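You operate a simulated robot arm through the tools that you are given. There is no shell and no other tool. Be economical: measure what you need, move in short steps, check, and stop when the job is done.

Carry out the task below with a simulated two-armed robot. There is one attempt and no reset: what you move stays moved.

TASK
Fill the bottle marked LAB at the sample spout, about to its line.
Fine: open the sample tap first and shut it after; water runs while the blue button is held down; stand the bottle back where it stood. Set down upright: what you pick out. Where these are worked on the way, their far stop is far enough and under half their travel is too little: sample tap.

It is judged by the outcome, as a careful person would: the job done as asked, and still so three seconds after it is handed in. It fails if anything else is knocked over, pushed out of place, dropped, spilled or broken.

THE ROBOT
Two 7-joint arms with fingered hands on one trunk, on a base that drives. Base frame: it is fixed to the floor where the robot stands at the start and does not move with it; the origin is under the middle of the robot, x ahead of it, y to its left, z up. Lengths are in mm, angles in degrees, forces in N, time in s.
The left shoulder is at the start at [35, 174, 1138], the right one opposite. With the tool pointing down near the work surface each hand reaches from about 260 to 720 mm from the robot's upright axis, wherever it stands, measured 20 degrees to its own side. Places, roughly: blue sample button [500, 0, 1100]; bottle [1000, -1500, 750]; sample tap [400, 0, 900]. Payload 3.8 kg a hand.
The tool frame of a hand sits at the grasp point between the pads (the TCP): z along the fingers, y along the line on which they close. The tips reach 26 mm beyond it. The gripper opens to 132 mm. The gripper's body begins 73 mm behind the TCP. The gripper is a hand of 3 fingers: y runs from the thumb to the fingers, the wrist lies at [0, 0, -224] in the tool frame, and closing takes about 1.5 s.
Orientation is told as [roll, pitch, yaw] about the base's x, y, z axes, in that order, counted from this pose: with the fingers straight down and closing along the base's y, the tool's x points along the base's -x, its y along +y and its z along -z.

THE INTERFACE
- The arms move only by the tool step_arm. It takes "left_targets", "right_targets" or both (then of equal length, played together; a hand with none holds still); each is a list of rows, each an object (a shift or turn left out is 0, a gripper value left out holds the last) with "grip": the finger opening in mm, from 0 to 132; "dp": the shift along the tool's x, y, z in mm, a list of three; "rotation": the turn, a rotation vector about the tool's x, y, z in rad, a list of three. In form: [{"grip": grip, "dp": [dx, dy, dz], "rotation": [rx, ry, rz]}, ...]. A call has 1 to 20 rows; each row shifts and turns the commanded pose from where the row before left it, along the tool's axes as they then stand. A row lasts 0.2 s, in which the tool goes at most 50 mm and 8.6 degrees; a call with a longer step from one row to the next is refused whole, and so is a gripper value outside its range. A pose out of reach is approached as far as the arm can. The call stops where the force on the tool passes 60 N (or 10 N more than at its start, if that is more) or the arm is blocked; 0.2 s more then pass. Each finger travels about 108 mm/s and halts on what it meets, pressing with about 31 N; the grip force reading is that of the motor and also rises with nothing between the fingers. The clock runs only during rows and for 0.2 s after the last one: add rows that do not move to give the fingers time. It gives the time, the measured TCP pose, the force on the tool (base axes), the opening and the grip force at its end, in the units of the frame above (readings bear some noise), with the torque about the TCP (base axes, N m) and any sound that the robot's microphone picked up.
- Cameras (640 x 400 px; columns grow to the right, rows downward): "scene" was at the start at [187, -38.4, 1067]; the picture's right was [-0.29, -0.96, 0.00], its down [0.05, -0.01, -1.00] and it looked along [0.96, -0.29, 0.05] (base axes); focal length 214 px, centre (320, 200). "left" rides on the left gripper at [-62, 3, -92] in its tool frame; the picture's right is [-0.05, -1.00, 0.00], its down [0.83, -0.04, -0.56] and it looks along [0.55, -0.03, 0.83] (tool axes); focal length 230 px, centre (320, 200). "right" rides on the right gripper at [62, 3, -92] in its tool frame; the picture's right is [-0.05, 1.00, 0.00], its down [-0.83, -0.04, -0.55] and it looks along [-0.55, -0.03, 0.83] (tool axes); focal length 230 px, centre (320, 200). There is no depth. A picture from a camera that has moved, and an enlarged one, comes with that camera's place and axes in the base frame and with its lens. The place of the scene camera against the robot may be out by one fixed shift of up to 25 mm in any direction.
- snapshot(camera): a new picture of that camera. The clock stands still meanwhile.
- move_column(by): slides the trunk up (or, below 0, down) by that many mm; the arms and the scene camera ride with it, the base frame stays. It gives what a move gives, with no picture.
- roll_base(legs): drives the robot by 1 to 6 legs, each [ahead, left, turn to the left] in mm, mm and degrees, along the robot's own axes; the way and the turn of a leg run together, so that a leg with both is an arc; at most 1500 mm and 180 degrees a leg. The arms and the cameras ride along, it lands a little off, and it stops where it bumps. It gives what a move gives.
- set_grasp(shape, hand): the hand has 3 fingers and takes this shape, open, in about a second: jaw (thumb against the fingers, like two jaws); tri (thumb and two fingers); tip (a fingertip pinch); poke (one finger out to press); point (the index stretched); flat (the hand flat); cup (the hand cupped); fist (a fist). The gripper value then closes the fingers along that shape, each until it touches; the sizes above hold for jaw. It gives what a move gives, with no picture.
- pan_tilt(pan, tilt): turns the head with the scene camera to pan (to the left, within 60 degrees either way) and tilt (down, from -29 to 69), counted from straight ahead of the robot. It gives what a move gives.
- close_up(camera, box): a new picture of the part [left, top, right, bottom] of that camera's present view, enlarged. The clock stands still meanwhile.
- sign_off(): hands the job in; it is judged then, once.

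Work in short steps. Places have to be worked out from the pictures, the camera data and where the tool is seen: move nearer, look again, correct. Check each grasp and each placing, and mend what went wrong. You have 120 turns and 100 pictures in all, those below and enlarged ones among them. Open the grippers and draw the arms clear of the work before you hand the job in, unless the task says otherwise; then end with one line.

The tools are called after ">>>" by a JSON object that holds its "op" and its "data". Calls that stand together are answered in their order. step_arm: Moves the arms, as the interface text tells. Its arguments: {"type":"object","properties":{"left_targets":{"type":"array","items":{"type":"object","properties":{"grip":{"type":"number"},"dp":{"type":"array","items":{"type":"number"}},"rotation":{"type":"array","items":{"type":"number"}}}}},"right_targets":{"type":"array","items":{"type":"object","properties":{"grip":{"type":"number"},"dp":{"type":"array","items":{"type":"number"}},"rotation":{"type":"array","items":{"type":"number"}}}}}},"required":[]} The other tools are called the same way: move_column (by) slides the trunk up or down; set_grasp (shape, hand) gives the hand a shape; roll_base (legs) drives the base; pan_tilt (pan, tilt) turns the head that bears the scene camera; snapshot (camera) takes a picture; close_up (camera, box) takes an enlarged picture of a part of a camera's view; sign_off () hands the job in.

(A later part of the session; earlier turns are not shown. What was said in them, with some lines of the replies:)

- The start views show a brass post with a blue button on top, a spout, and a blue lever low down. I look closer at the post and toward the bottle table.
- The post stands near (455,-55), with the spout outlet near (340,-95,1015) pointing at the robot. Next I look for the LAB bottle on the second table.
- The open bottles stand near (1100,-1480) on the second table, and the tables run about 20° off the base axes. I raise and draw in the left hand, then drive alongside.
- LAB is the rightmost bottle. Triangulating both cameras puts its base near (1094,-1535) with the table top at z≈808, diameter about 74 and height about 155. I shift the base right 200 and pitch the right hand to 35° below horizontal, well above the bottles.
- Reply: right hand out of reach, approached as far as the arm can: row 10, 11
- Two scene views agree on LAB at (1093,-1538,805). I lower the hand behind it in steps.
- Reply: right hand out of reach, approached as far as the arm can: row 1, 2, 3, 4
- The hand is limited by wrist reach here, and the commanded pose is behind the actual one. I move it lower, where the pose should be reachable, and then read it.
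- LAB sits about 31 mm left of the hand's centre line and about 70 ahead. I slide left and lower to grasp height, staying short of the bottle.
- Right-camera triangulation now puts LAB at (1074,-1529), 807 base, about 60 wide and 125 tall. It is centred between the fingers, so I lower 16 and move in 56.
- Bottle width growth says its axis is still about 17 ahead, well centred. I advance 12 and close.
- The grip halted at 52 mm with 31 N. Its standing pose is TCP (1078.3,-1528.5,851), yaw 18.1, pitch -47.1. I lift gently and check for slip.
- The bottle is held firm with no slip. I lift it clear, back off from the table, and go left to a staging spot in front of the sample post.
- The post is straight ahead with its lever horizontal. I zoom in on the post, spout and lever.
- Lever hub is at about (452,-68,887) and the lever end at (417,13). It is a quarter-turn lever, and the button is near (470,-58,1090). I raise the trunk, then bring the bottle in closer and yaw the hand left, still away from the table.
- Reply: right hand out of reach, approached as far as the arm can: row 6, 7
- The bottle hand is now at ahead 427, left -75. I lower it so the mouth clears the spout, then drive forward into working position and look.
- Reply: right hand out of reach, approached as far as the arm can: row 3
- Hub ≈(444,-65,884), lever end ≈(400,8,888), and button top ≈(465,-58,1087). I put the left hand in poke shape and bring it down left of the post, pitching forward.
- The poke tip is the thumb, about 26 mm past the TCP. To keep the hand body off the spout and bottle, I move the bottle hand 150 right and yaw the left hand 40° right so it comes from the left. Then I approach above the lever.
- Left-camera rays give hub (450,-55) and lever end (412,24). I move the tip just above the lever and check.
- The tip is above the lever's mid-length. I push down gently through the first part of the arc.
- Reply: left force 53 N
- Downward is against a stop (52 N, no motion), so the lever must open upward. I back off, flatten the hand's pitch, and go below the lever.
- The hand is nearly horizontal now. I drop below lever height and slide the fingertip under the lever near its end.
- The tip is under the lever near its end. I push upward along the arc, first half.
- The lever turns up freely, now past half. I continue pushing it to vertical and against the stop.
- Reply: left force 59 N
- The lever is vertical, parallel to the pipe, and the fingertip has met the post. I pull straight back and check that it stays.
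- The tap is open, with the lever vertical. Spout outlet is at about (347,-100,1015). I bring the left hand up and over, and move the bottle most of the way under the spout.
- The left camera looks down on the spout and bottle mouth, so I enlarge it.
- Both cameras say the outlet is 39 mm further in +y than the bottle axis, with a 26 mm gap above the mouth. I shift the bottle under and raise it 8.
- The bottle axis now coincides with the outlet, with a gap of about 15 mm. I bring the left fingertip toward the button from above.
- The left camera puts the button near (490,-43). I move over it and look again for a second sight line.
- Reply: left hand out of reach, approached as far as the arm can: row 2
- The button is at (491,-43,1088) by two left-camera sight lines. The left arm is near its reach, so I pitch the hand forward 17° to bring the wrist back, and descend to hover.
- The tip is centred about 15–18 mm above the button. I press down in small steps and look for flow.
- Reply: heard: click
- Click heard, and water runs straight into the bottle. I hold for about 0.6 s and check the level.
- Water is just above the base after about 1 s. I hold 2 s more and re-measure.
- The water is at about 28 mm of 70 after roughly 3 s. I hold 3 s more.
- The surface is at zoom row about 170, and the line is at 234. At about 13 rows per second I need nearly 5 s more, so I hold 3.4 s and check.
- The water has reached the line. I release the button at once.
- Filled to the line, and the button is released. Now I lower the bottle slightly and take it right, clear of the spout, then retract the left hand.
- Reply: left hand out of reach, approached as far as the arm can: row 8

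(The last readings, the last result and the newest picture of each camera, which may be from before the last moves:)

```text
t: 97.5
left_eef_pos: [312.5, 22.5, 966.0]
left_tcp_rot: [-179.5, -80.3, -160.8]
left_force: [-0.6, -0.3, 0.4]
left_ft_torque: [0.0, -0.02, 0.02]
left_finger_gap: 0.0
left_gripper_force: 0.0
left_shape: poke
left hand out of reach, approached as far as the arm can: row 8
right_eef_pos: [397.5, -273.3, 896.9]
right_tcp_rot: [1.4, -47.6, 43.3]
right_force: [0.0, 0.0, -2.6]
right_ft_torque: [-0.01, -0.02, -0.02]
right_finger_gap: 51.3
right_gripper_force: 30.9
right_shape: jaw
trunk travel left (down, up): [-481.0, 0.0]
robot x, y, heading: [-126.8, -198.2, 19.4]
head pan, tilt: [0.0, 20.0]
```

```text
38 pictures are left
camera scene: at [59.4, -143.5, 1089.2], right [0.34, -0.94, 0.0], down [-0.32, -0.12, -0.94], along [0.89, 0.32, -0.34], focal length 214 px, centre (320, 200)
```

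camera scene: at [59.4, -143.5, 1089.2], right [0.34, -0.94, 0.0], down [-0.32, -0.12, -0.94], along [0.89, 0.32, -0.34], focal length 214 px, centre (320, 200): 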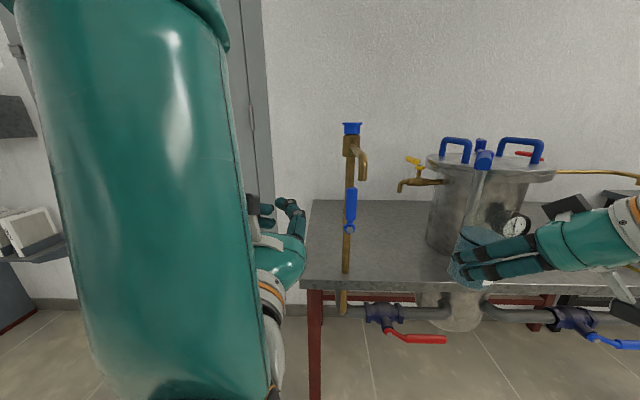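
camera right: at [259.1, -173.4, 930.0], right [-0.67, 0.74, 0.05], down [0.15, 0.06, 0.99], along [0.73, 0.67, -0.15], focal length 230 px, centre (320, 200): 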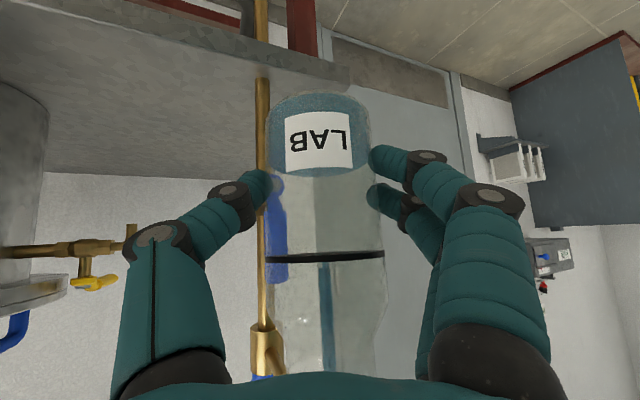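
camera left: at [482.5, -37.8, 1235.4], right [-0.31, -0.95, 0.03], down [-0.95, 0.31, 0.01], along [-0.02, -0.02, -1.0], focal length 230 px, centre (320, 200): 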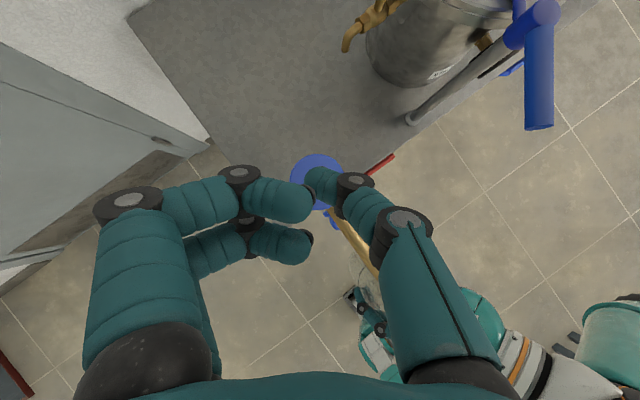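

The left hand is now at about 100° pitch, with its camera low enough to pass under the spout. I lower it and move right, in front of the lever, still short of it.

>>> {"op": "step_arm", "data": {"left_targets": [{"dp": [24, 0, -4.2]}, {"dp": [24, 0, -4.2]}, {"dp": [0, -35.7, 0]}, {"dp": [0, -35.7, 0]}, {"dp": [0, -35.7, 0]}, {"dp": [0, -35.7, 0]}, {}]}}

>>> {"op": "snapshot", "data": {"camera": "left"}}

>>> {"op": "snapshot", "data": {"camera": "scene"}}

```text
t: 99.1
left_eef_pos: [364.8, -114.0, 917.1]
left_tcp_rot: [-179.5, -80.3, -160.8]
left_force: [0.0, 0.8, -0.6]
left_ft_torque: [0.0, 0.02, -0.08]
left_finger_gap: 0.0
left_gripper_force: 0.2
left_shape: poke
left hand out of reach, approached as far as the arm can: row 1
right_eef_pos: [398.2, -272.6, 895.1]
right_tcp_rot: [1.4, -47.7, 43.3]
right_force: [-0.8, 0.1, -2.9]
right_ft_torque: [-0.06, -0.03, -0.01]
right_finger_gap: 51.3
right_gripper_force: 31.1
right_shape: jaw
trunk travel left (down, up): [-481.0, 0.0]
robot x, y, heading: [-129.1, -197.0, 19.5]
head pan, tilt: [0.0, 20.0]
```

```text
37 pictures are left
camera left: at [269.6, -145.5, 962.6], right [0.33, -0.94, 0.05], down [-0.37, -0.18, -0.91], along [0.87, 0.28, -0.41], focal length 230 px, centre (320, 200)
```

left: 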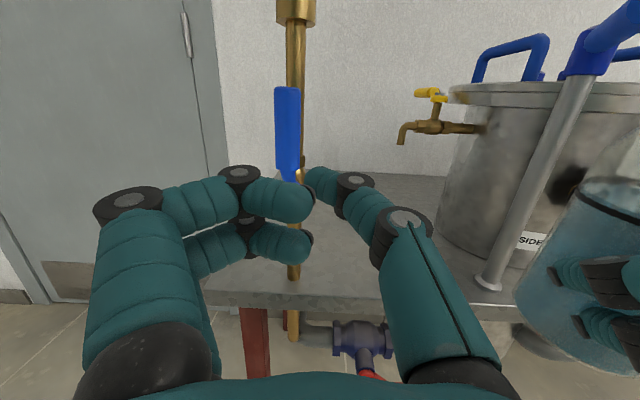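

```text
36 pictures are left
camera scene: at [59.6, -143.6, 1089.2], right [0.34, -0.94, 0.0], down [-0.32, -0.12, -0.94], along [0.89, 0.32, -0.34], focal length 214 px, centre (320, 200)
```

scene: 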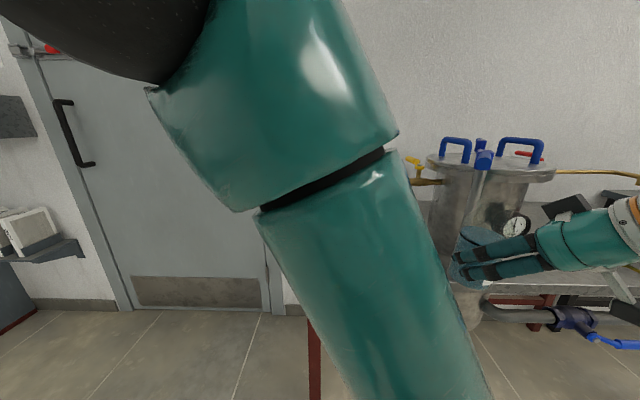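

The lever lies at about (450,-57), just left of my fingertip's path. I advance so the fingertip passes just to the right of the lever.

>>> {"op": "step_arm", "data": {"left_targets": [{"dp": [3.4, -1, 28]}, {"dp": [3.4, -1, 28]}, {"dp": [3.4, -1, 26]}, {}]}}

>>> {"op": "snapshot", "data": {"camera": "left"}}

```text
t: 100.1
left_eef_pos: [443.5, -90.0, 921.2]
left_tcp_rot: [-179.9, -80.2, -160.6]
left_force: [0.1, 0.3, 0.1]
left_ft_torque: [0.04, 0.03, 0.01]
left_finger_gap: 0.0
left_gripper_force: 0.0
left_shape: poke
right_eef_pos: [397.2, -274.2, 896.1]
right_tcp_rot: [1.3, -47.5, 43.3]
right_force: [-0.4, -0.4, -2.3]
right_ft_torque: [-0.01, -0.01, 0.02]
right_finger_gap: 50.9
right_gripper_force: 31.4
right_shape: jaw
trunk travel left (down, up): [-481.0, 0.0]
robot x, y, heading: [-130.8, -197.8, 19.7]
head pan, tilt: [0.0, 20.0]
```

```text
35 pictures are left
camera left: at [348.6, -120.1, 966.2], right [0.33, -0.94, 0.05], down [-0.37, -0.18, -0.91], along [0.87, 0.28, -0.41], focal length 230 px, centre (320, 200)
```

left: 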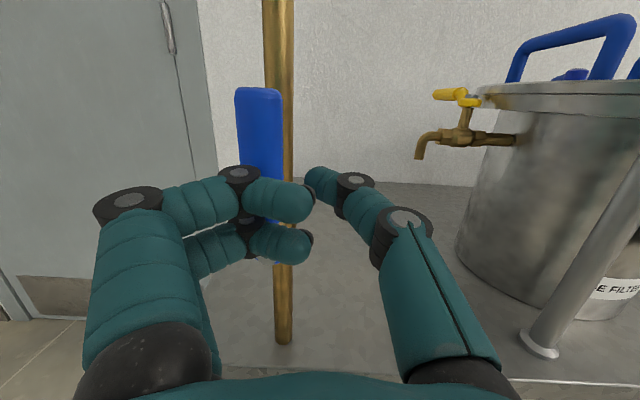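

The fingertip is to the right of the lever and about 14 mm past its plane. I push left along the arc, first half.

>>> {"op": "step_arm", "data": {"left_targets": [{"dp": [-2.2, 11.9, -1]}, {"dp": [-3.7, 11.4, -0.6]}, {"dp": [-0.6, 11.9, -1.2]}, {"dp": [2.5, 11.7, -1.7]}, {}]}}

>>> {"op": "snapshot", "data": {"camera": "left"}}

```text
t: 101.3
left_eef_pos: [423.0, -46.5, 924.3]
left_tcp_rot: [-179.8, -80.1, -160.5]
left_force: [3.0, -3.2, 1.3]
left_ft_torque: [0.01, 0.04, -0.09]
left_finger_gap: 0.0
left_gripper_force: 0.1
left_shape: poke
right_eef_pos: [397.6, -273.7, 896.4]
right_tcp_rot: [1.3, -47.6, 43.3]
right_force: [-0.1, 0.6, -3.4]
right_ft_torque: [-0.06, 0.04, -0.01]
right_finger_gap: 51.3
right_gripper_force: 31.6
right_shape: jaw
trunk travel left (down, up): [-481.0, 0.0]
robot x, y, heading: [-123.9, -199.3, 19.5]
head pan, tilt: [0.0, 20.0]
```

```text
34 pictures are left
camera left: at [327.5, -77.8, 969.4], right [0.33, -0.94, 0.05], down [-0.37, -0.18, -0.91], along [0.87, 0.28, -0.4], focal length 230 px, centre (320, 200)
```

left: 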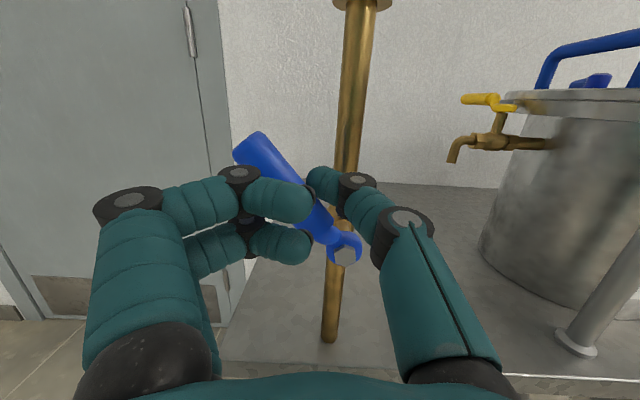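

The lever is about halfway down. I continue the arc to horizontal, pressing lightly onto the stop.

>>> {"op": "step_arm", "data": {"left_targets": [{"dp": [5.3, 10.5, -2]}, {"dp": [8, 8.6, -2.3]}, {"dp": [9.9, 6.4, -2.4]}, {"dp": [7, 2, -1.2]}, {}]}}

>>> {"op": "snapshot", "data": {"camera": "left"}}

```text
t: 102.5
left_eef_pos: [411.3, -21.2, 895.0]
left_tcp_rot: [-179.5, -79.9, -160.8]
left_force: [-0.3, -1.4, 12.7]
left_ft_torque: [-0.18, -0.18, -0.01]
left_finger_gap: 0.1
left_gripper_force: 0.1
left_shape: poke
right_eef_pos: [396.6, -274.3, 898.4]
right_tcp_rot: [1.4, -47.7, 43.4]
right_force: [-0.2, 0.7, -3.4]
right_ft_torque: [-0.05, 0.03, -0.01]
right_finger_gap: 51.0
right_gripper_force: 30.5
right_shape: jaw
trunk travel left (down, up): [-481.0, 0.0]
robot x, y, heading: [-126.6, -197.3, 19.8]
head pan, tilt: [0.0, 20.0]
```

```text
33 pictures are left
camera left: at [315.0, -52.5, 939.7], right [0.33, -0.94, 0.05], down [-0.36, -0.18, -0.92], along [0.87, 0.28, -0.4], focal length 230 px, centre (320, 200)
```

left: 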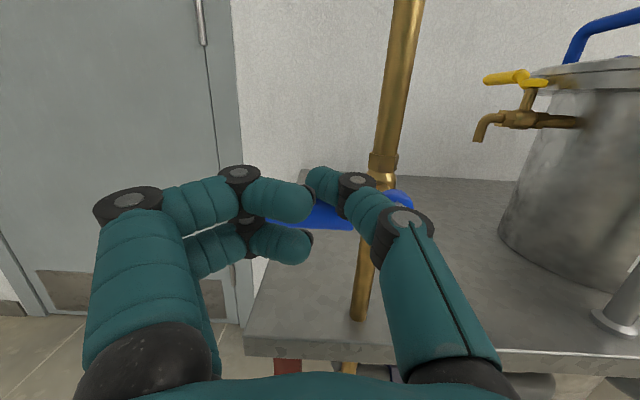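

The lever looks horizontal with 13 N of resistance. I press a few mm more to confirm the stop, then lift off and back away.

>>> {"op": "step_arm", "data": {"left_targets": [{"dp": [5, 0, -0.9]}, {}]}}

>>> {"op": "step_arm", "data": {"left_targets": [{"dp": [-20, 0, 3]}, {"dp": [0, 5, -40]}, {"dp": [0, 5, -40]}, {"dp": [0, 30, -20]}, {"dp": [0, 40, 0]}, {"dp": [0, 40, 0]}, {}]}}

>>> {"op": "snapshot", "data": {"camera": "left"}}

>>> {"op": "snapshot", "data": {"camera": "scene"}}

```text
t: 103.1
left_eef_pos: [409.2, -22.2, 891.9]
left_tcp_rot: [-179.3, -79.4, -161.1]
left_force: [-7.8, -3.6, 25.8]
left_ft_torque: [-0.24, -0.4, -0.19]
left_finger_gap: 0.3
left_gripper_force: 0.0
left_shape: poke
right_eef_pos: [396.0, -275.1, 898.5]
right_tcp_rot: [1.2, -47.8, 43.5]
right_force: [-0.1, 0.6, -2.5]
right_ft_torque: [-0.04, 0.03, 0.0]
right_finger_gap: 51.2
right_gripper_force: 30.9
right_shape: jaw
trunk travel left (down, up): [-481.0, 0.0]
robot x, y, heading: [-125.2, -198.2, 19.5]
head pan, tilt: [0.0, 20.0]
```

```text
t: 104.7
left_eef_pos: [315.7, 21.1, 905.7]
left_tcp_rot: [-178.8, -80.7, -160.8]
left_force: [0.0, 0.3, -0.2]
left_ft_torque: [0.02, -0.02, 0.01]
left_finger_gap: 0.1
left_gripper_force: 0.1
left_shape: poke
left hand out of reach, approached as far as the arm can: row 4, 5, 6
right_eef_pos: [397.6, -273.4, 896.6]
right_tcp_rot: [1.4, -47.6, 43.2]
right_force: [0.4, -0.2, -3.3]
right_ft_torque: [-0.04, 0.03, -0.01]
right_finger_gap: 51.2
right_gripper_force: 30.8
right_shape: jaw
trunk travel left (down, up): [-481.0, 0.0]
robot x, y, heading: [-126.4, -198.3, 19.7]
head pan, tilt: [0.0, 20.0]
```

```text
32 pictures are left
camera left: at [222.1, -10.6, 950.7], right [0.34, -0.94, 0.05], down [-0.37, -0.19, -0.91], along [0.86, 0.29, -0.41], focal length 230 px, centre (320, 200)
```

left: 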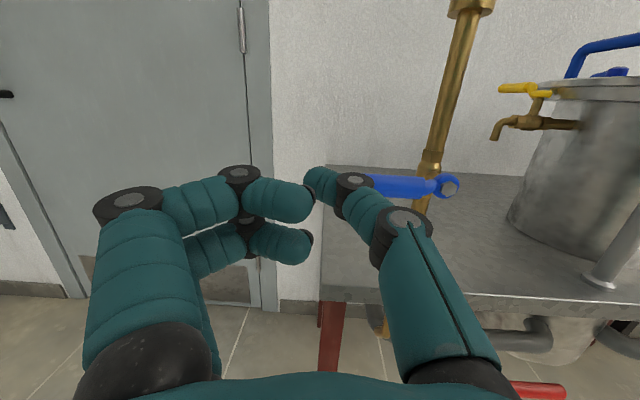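

```text
31 pictures are left
camera scene: at [59.7, -143.9, 1089.2], right [0.34, -0.94, 0.0], down [-0.32, -0.11, -0.94], along [0.89, 0.32, -0.34], focal length 214 px, centre (320, 200)
```

scene: 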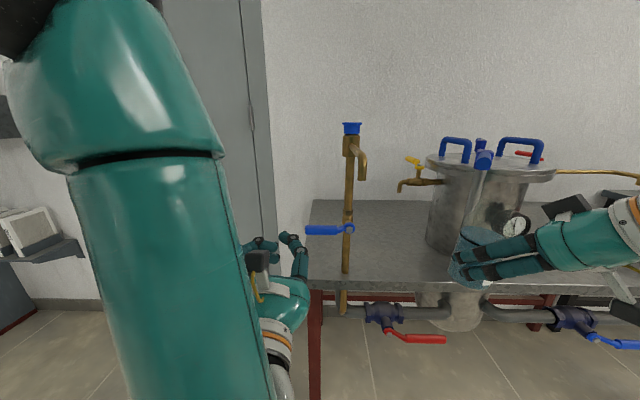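

The lever is back to horizontal, so the tap is shut. I back away and drive right to stand in front of the second table, still short of it.

>>> {"op": "roll_base", "data": {"legs": [[-300, 0, 0], [0, -1441, 0]]}}

>>> {"op": "close_up", "data": {"camera": "right", "box": [220, 70, 420, 390]}}

```text
t: 119.2
left_eef_pos: [512.7, -1444.7, 905.1]
left_tcp_rot: [-178.9, -80.7, -160.8]
left_force: [-0.7, -0.3, -0.2]
left_ft_torque: [-0.02, -0.02, 0.0]
left_finger_gap: 0.0
left_gripper_force: 0.1
left_shape: poke
right_eef_pos: [592.6, -1740.1, 894.7]
right_tcp_rot: [1.4, -47.5, 43.1]
right_force: [0.6, -0.7, -2.3]
right_ft_torque: [-0.02, 0.02, 0.01]
right_finger_gap: 51.1
right_gripper_force: 30.9
right_shape: jaw
trunk travel left (down, up): [-481.0, 0.0]
robot x, y, heading: [68.7, -1662.0, 19.3]
head pan, tilt: [0.0, 20.0]
```

```text
1.25 times, centred on (320, 230) of right
camera zoom: at [513.5, -1815.9, 913.8], right [-0.67, 0.74, 0.06], down [0.15, 0.06, 0.99], along [0.73, 0.67, -0.15], focal length 288 px, centre (320, 162)
```

zoom: 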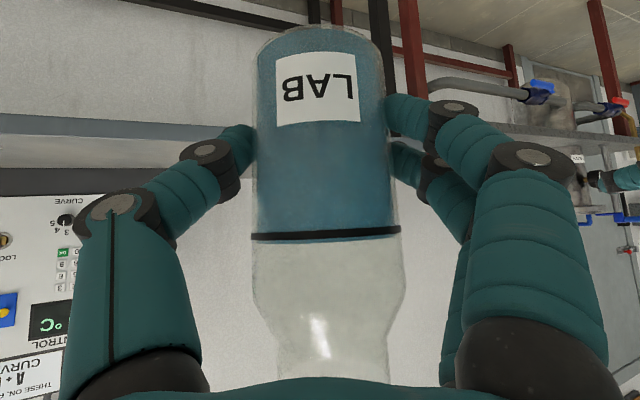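

The water is at the line, with no spill. I raise and fold the left hand, and turn the bottle hand back to yaw 18° and lift it.

>>> {"op": "step_arm", "data": {"left_targets": [{"dp": [-42, 0, -10]}, {"dp": [-42, 0, -10]}, {"dp": [-42, 0, 7]}, {"dp": [-42, 0, 7]}, {"dp": [-42, 0, 7]}, {"dp": [-42, 0, 7]}, {"dp": [-42, 0, 7]}, {"rotation": [0, 0.14, 0]}, {"rotation": [0, 0.14, 0]}, {"rotation": [0, 0.14, 0]}, {"rotation": [0, 0.14, 0]}, {"rotation": [0, 0.14, 0]}, {"rotation": [0, 0.14, 0]}, {"rotation": [0, 0.14, 0]}, {"rotation": [0, 0.14, 0]}, {}]}}

>>> {"op": "step_arm", "data": {"right_targets": [{"rotation": [0.081, 0, 0.074]}, {"rotation": [0.081, 0, 0.074]}, {"rotation": [0.081, 0, 0.074]}, {"rotation": [0.081, 0, 0.074]}, {"dp": [-21.5, 6.6, -0.2]}, {"dp": [-21.5, 6.6, -0.2]}, {"dp": [-21.5, 6.6, -0.2]}, {"dp": [-21.5, 6.6, -0.2]}, {"dp": [-21.5, 6.6, -0.2]}, {}]}}

>>> {"op": "pan_tilt", "data": {"pan": -20, "tilt": 25}}

>>> {"op": "snapshot", "data": {"camera": "scene"}}

```text
t: 122.6
left_eef_pos: [490.5, -1459.0, 1198.8]
left_tcp_rot: [-0.2, -35.1, 20.2]
left_force: [-0.2, -0.7, 0.5]
left_ft_torque: [-0.03, 0.0, -0.02]
left_finger_gap: 0.1
left_gripper_force: 0.0
left_shape: poke
left hand out of reach, approached as far as the arm can: row 1
right_eef_pos: [593.6, -1740.8, 896.4]
right_tcp_rot: [1.4, -47.6, 43.1]
right_force: [0.6, 0.5, -3.1]
right_ft_torque: [0.0, 0.01, -0.02]
right_finger_gap: 51.3
right_gripper_force: 31.0
right_shape: jaw
trunk travel left (down, up): [-481.0, 0.0]
robot x, y, heading: [65.0, -1661.3, 19.4]
head pan, tilt: [0.0, 20.0]
```

```text
t: 124.8
left_eef_pos: [490.4, -1458.8, 1199.4]
left_tcp_rot: [-0.2, -35.1, 20.2]
left_force: [0.0, -0.2, -0.3]
left_ft_torque: [-0.02, 0.03, -0.01]
left_finger_gap: 0.2
left_gripper_force: 0.0
left_shape: poke
right_eef_pos: [650.6, -1687.8, 976.0]
right_tcp_rot: [1.3, -47.2, 18.0]
right_force: [-0.9, -0.1, -3.3]
right_ft_torque: [-0.04, 0.02, 0.04]
right_finger_gap: 51.0
right_gripper_force: 31.8
right_shape: jaw
trunk travel left (down, up): [-481.0, 0.0]
robot x, y, heading: [65.3, -1664.0, 19.5]
head pan, tilt: [0.0, 20.0]
```

```text
t: 125.7
left_eef_pos: [490.7, -1457.5, 1199.3]
left_tcp_rot: [-0.2, -35.1, 20.2]
left_force: [0.1, 0.1, 0.0]
left_ft_torque: [0.01, 0.02, 0.01]
left_finger_gap: 0.0
left_gripper_force: 0.1
left_shape: poke
right_eef_pos: [652.1, -1686.9, 976.4]
right_tcp_rot: [1.3, -47.2, 18.2]
right_force: [-0.1, 0.2, -2.8]
right_ft_torque: [-0.01, 0.05, 0.03]
right_finger_gap: 51.0
right_gripper_force: 30.7
right_shape: jaw
trunk travel left (down, up): [-481.0, 0.0]
robot x, y, heading: [71.3, -1662.9, 19.3]
head pan, tilt: [-20.0, 25.0]
```

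```text
29 pictures are left
camera scene: at [260.3, -1641.1, 1081.1], right [-0.01, -1.0, 0.0], down [-0.42, 0.0, -0.91], along [0.91, -0.01, -0.42], focal length 214 px, centre (320, 200)
```

scene: 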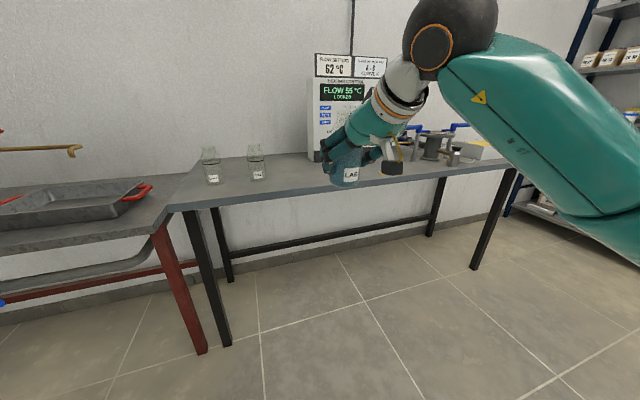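

The target is 454 ahead and 8 left. I drive 415 ahead and finish with the arm.

>>> {"op": "roll_base", "data": {"legs": [[415, 0, 0]]}}

>>> {"op": "snapshot", "data": {"camera": "scene"}}

>>> {"op": "snapshot", "data": {"camera": "right"}}

```text
t: 128.2
left_eef_pos: [881.0, -1321.0, 1200.2]
left_tcp_rot: [-0.1, -35.1, 20.3]
left_force: [-0.9, 0.3, 0.5]
left_ft_torque: [0.01, 0.01, 0.01]
left_finger_gap: 0.1
left_gripper_force: 0.0
left_shape: poke
right_eef_pos: [1040.4, -1549.8, 976.8]
right_tcp_rot: [1.3, -47.2, 18.0]
right_force: [-0.3, 0.0, -3.2]
right_ft_torque: [0.02, 0.06, -0.02]
right_finger_gap: 50.9
right_gripper_force: 31.2
right_shape: jaw
trunk travel left (down, up): [-481.0, 0.0]
robot x, y, heading: [457.5, -1525.2, 19.4]
head pan, tilt: [-20.0, 25.0]
```

```text
28 pictures are left
camera scene: at [649.9, -1504.6, 1081.1], right [-0.01, -1.0, 0.0], down [-0.42, 0.01, -0.91], along [0.91, -0.01, -0.42], focal length 214 px, centre (320, 200)
```

scene: 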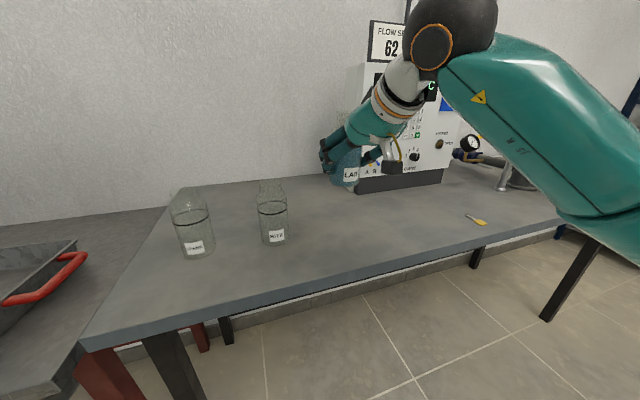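

```text
27 pictures are left
camera right: at [937.1, -1584.7, 994.6], right [-0.29, 0.96, 0.05], down [0.17, 0.0, 0.99], along [0.94, 0.3, -0.16], focal length 230 px, centre (320, 200)
```

right: 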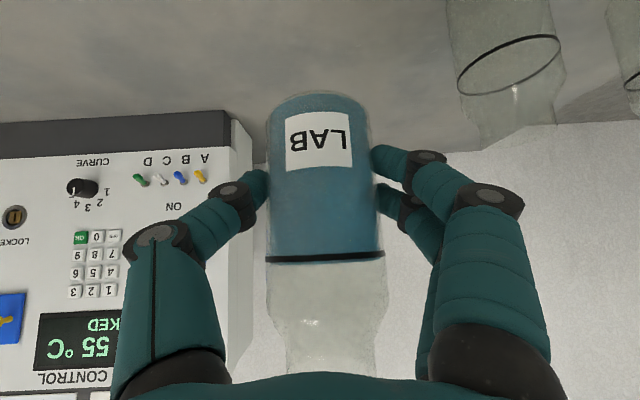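

I move over the original spot and lower to about 25 mm above the table, then compare with the earlier lift view.

>>> {"op": "step_arm", "data": {"right_targets": [{"dp": [-14.5, 4.1, 15.6]}, {"dp": [-14.5, 4.1, 15.6]}, {"dp": [14.2, 0, 13.1]}, {"dp": [14.2, 0, 13.1]}, {"dp": [14.2, 0, 13.1]}, {"dp": [14.2, 0, 13.1]}, {"dp": [14.2, 0, 13.1]}, {}]}}

>>> {"op": "snapshot", "data": {"camera": "right"}}

```text
t: 130.0
left_eef_pos: [879.7, -1321.5, 1200.4]
left_tcp_rot: [-0.2, -35.2, 20.2]
left_force: [0.3, 0.4, -0.1]
left_ft_torque: [0.0, 0.0, 0.01]
left_finger_gap: 0.1
left_gripper_force: 0.0
left_shape: poke
right_eef_pos: [1077.3, -1526.6, 880.9]
right_tcp_rot: [1.3, -47.2, 18.0]
right_force: [0.5, -0.4, -2.8]
right_ft_torque: [-0.03, 0.06, 0.02]
right_finger_gap: 50.9
right_gripper_force: 30.8
right_shape: jaw
trunk travel left (down, up): [-481.0, 0.0]
robot x, y, heading: [458.9, -1527.2, 19.4]
head pan, tilt: [-20.0, 25.0]
```

```text
26 pictures are left
camera right: at [974.1, -1561.2, 897.9], right [-0.29, 0.96, 0.05], down [0.17, 0.0, 0.99], along [0.94, 0.3, -0.16], focal length 230 px, centre (320, 200)
```

right: 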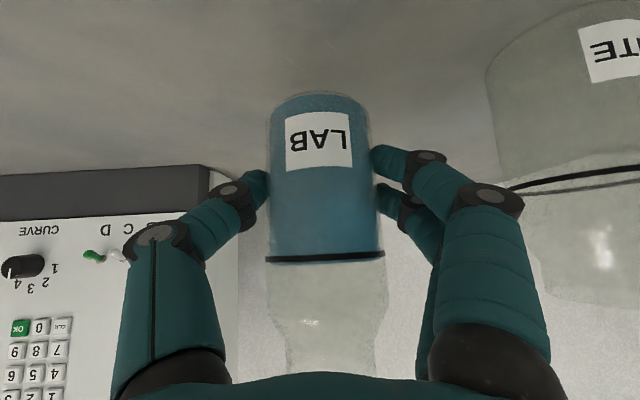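

The view matches the lift picture to within about 2 mm. I lower gently to the table.

>>> {"op": "step_arm", "data": {"right_targets": [{"dp": [5.9, -0.7, 5.4]}, {"dp": [5.9, -0.7, 5.4]}, {"dp": [5.9, -0.6, 5.4]}, {}]}}

>>> {"op": "step_arm", "data": {"right_targets": [{"dp": [2.2, 0, 2]}, {}]}}

>>> {"op": "step_arm", "data": {"right_targets": [{"dp": [2.2, 0, 2]}, {}]}}

```text
t: 131.0
left_eef_pos: [880.4, -1321.5, 1199.3]
left_tcp_rot: [-0.2, -35.1, 20.2]
left_force: [-0.2, -0.3, 0.1]
left_ft_torque: [0.01, -0.01, 0.02]
left_finger_gap: 0.3
left_gripper_force: 0.0
left_shape: poke
right_eef_pos: [1078.7, -1529.5, 856.0]
right_tcp_rot: [1.2, -47.3, 18.0]
right_force: [0.3, 0.3, -2.4]
right_ft_torque: [-0.03, 0.01, 0.01]
right_finger_gap: 50.5
right_gripper_force: 31.0
right_shape: jaw
trunk travel left (down, up): [-481.0, 0.0]
robot x, y, heading: [457.1, -1527.8, 19.6]
head pan, tilt: [-20.0, 25.0]
```

```text
t: 131.6
left_eef_pos: [880.7, -1322.1, 1200.3]
left_tcp_rot: [-0.1, -35.1, 20.2]
left_force: [0.5, 0.4, 0.4]
left_ft_torque: [-0.04, -0.01, 0.02]
left_finger_gap: 0.3
left_gripper_force: 0.0
left_shape: poke
right_eef_pos: [1077.3, -1530.5, 853.5]
right_tcp_rot: [1.3, -47.1, 18.1]
right_force: [0.3, -0.3, -2.3]
right_ft_torque: [-0.01, -0.01, 0.0]
right_finger_gap: 51.1
right_gripper_force: 30.7
right_shape: jaw
trunk travel left (down, up): [-481.0, 0.0]
robot x, y, heading: [457.1, -1525.8, 19.0]
head pan, tilt: [-20.0, 25.0]
```

```text
t: 132.2
left_eef_pos: [879.2, -1321.9, 1199.5]
left_tcp_rot: [-0.2, -35.2, 20.2]
left_force: [-0.1, 0.3, 0.2]
left_ft_torque: [0.0, -0.01, 0.02]
left_finger_gap: 0.0
left_gripper_force: 0.1
left_shape: poke
right_eef_pos: [1078.1, -1528.7, 852.1]
right_tcp_rot: [1.3, -47.3, 17.9]
right_force: [0.7, 0.4, 0.6]
right_ft_torque: [0.0, 0.03, 0.0]
right_finger_gap: 51.1
right_gripper_force: 31.3
right_shape: jaw
trunk travel left (down, up): [-481.0, 0.0]
robot x, y, heading: [458.6, -1527.5, 19.3]
head pan, tilt: [-20.0, 25.0]
```

The weight has come off the hand, so the base is touching. I settle 1.5 mm more and open slowly.

>>> {"op": "step_arm", "data": {"right_targets": [{"dp": [1.1, 0, 1]}, {}, {"grip": 54}, {"grip": 57}, {"grip": 62}, {"grip": 70}, {"grip": 82}, {"grip": 95}, {"grip": 100}, {}]}}

>>> {"op": "snapshot", "data": {"camera": "right"}}

```text
t: 134.4
left_eef_pos: [880.4, -1321.5, 1200.0]
left_tcp_rot: [-0.1, -35.3, 20.2]
left_force: [0.4, 0.6, 0.2]
left_ft_torque: [0.06, -0.01, 0.03]
left_finger_gap: 0.0
left_gripper_force: 0.1
left_shape: poke
right_eef_pos: [1078.4, -1528.6, 848.2]
right_tcp_rot: [1.3, -47.2, 18.0]
right_force: [-0.1, 0.8, -0.1]
right_ft_torque: [0.0, -0.01, 0.0]
right_finger_gap: 99.9
right_gripper_force: 0.0
right_shape: jaw
trunk travel left (down, up): [-481.0, 0.0]
robot x, y, heading: [459.9, -1526.2, 19.3]
head pan, tilt: [-20.0, 25.0]
```

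```text
25 pictures are left
camera right: at [973.7, -1563.2, 866.8], right [-0.29, 0.96, 0.05], down [0.17, 0.0, 0.99], along [0.94, 0.3, -0.16], focal length 230 px, centre (320, 200)
```

right: 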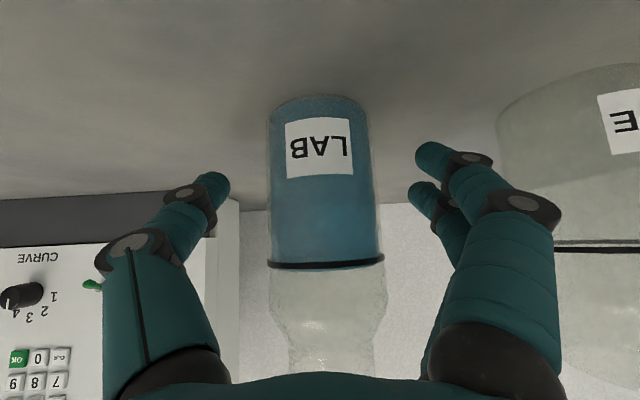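

The bottle stands upright and released. I withdraw the hand straight back, then up.

>>> {"op": "step_arm", "data": {"right_targets": [{"dp": [13.6, 0, -14.7]}, {"dp": [13.6, 0, -14.7]}, {"dp": [13.6, 0, -14.7]}, {"dp": [13.6, 0, -14.7]}, {"dp": [13.6, 0, -14.7]}, {"dp": [-27, 0, -25]}, {"dp": [-27, 0, -25]}, {"dp": [-27, 0, -25]}, {}]}}

>>> {"op": "roll_base", "data": {"legs": [[-250, 0, 0]]}}

>>> {"op": "set_grasp", "data": {"hand": "left", "shape": "jaw"}}

>>> {"op": "pan_tilt", "data": {"pan": -10, "tilt": 15}}

>>> {"op": "snapshot", "data": {"camera": "scene"}}

```text
t: 136.4
left_eef_pos: [880.7, -1322.3, 1199.9]
left_tcp_rot: [-0.2, -35.1, 20.2]
left_force: [-0.2, 0.1, -0.3]
left_ft_torque: [0.01, -0.02, 0.0]
left_finger_gap: 0.0
left_gripper_force: 0.0
left_shape: poke
right_eef_pos: [995.4, -1564.8, 975.8]
right_tcp_rot: [1.2, -47.2, 18.0]
right_force: [-0.4, -0.4, -0.4]
right_ft_torque: [-0.01, 0.02, 0.0]
right_finger_gap: 99.8
right_gripper_force: 0.0
right_shape: jaw
right hand out of reach, approached as far as the arm can: row 4, 5
trunk travel left (down, up): [-481.0, 0.0]
robot x, y, heading: [457.6, -1524.6, 19.3]
head pan, tilt: [-20.0, 25.0]
```

```text
t: 138.2
left_eef_pos: [645.2, -1405.2, 1199.5]
left_tcp_rot: [-0.3, -35.1, 20.2]
left_force: [0.3, -0.7, -0.1]
left_ft_torque: [0.0, -0.02, 0.01]
left_finger_gap: 0.1
left_gripper_force: 0.3
left_shape: poke
right_eef_pos: [758.7, -1647.1, 975.6]
right_tcp_rot: [1.3, -47.2, 18.0]
right_force: [0.0, 0.5, -0.4]
right_ft_torque: [-0.05, 0.0, 0.02]
right_finger_gap: 99.7
right_gripper_force: 0.0
right_shape: jaw
trunk travel left (down, up): [-481.0, 0.0]
robot x, y, heading: [221.3, -1610.5, 19.5]
head pan, tilt: [-20.0, 25.0]
```

```text
t: 139.2
left_eef_pos: [644.2, -1405.4, 1199.8]
left_tcp_rot: [-0.1, -35.1, 20.2]
left_force: [-1.0, -0.9, -0.3]
left_ft_torque: [0.04, -0.01, -0.03]
left_finger_gap: 131.9
left_gripper_force: 0.1
left_shape: jaw
right_eef_pos: [759.2, -1646.8, 975.1]
right_tcp_rot: [1.4, -47.2, 17.9]
right_force: [-0.2, -0.3, 0.5]
right_ft_torque: [0.0, -0.01, -0.01]
right_finger_gap: 99.8
right_gripper_force: 0.1
right_shape: jaw
trunk travel left (down, up): [-481.0, 0.0]
robot x, y, heading: [225.0, -1612.7, 19.0]
head pan, tilt: [-20.0, 25.0]
```

```text
t: 139.9
left_eef_pos: [644.2, -1404.4, 1199.9]
left_tcp_rot: [-0.3, -35.0, 20.2]
left_force: [-0.7, 0.0, 0.6]
left_ft_torque: [0.0, -0.03, 0.0]
left_finger_gap: 132.0
left_gripper_force: 0.0
left_shape: jaw
right_eef_pos: [759.3, -1647.0, 976.4]
right_tcp_rot: [1.3, -47.3, 18.0]
right_force: [0.2, -0.4, 0.1]
right_ft_torque: [0.0, 0.01, 0.0]
right_finger_gap: 99.7
right_gripper_force: 0.1
right_shape: jaw
trunk travel left (down, up): [-481.0, 0.0]
robot x, y, heading: [219.5, -1607.7, 19.6]
head pan, tilt: [-10.0, 15.0]
```

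```text
24 pictures are left
camera scene: at [413.7, -1571.3, 1097.3], right [0.16, -0.99, 0.0], down [-0.26, -0.04, -0.97], along [0.95, 0.16, -0.26], focal length 214 px, centre (320, 200)
```

scene: 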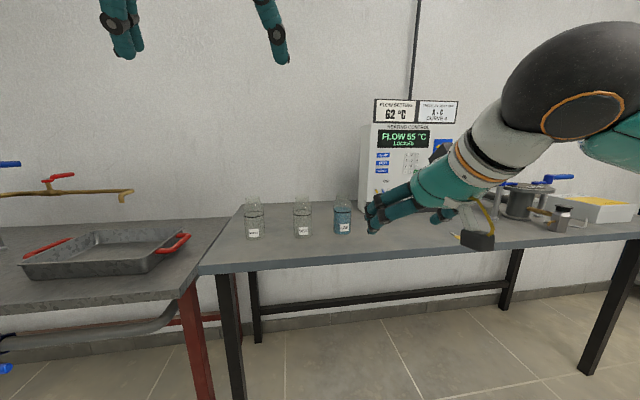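

I take one last close look at the bottles before handing in.

>>> {"op": "close_up", "data": {"camera": "scene", "box": [225, 180, 385, 260]}}

```text
4.00 times, centred on (305, 220) of scene
camera zoom: at [413.7, -1571.3, 1097.3], right [0.16, -0.99, 0.0], down [-0.26, -0.04, -0.97], along [0.95, 0.16, -0.26], focal length 858 px, centre (380, 120)
```

zoom: 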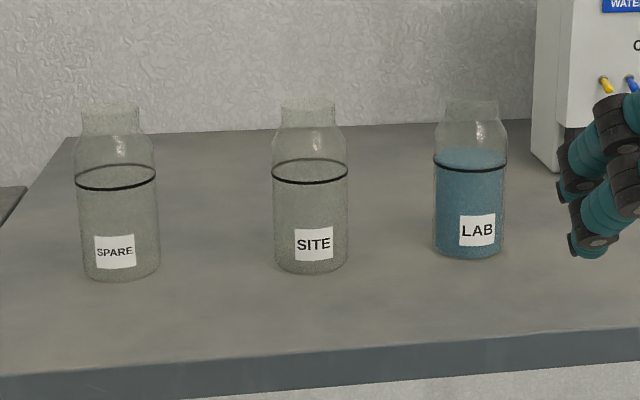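

LAB stands upright in its place, filled about to its line. The tap is shut, the hands are open and clear, so I hand in.

>>> {"op": "sign_off", "data": {}}

```text
The job is handed in.
```

The LAB bottle is filled about to its line and stands upright back in its place. The sample tap is shut, no spill or knocked item was seen, and both hands are open and clear.
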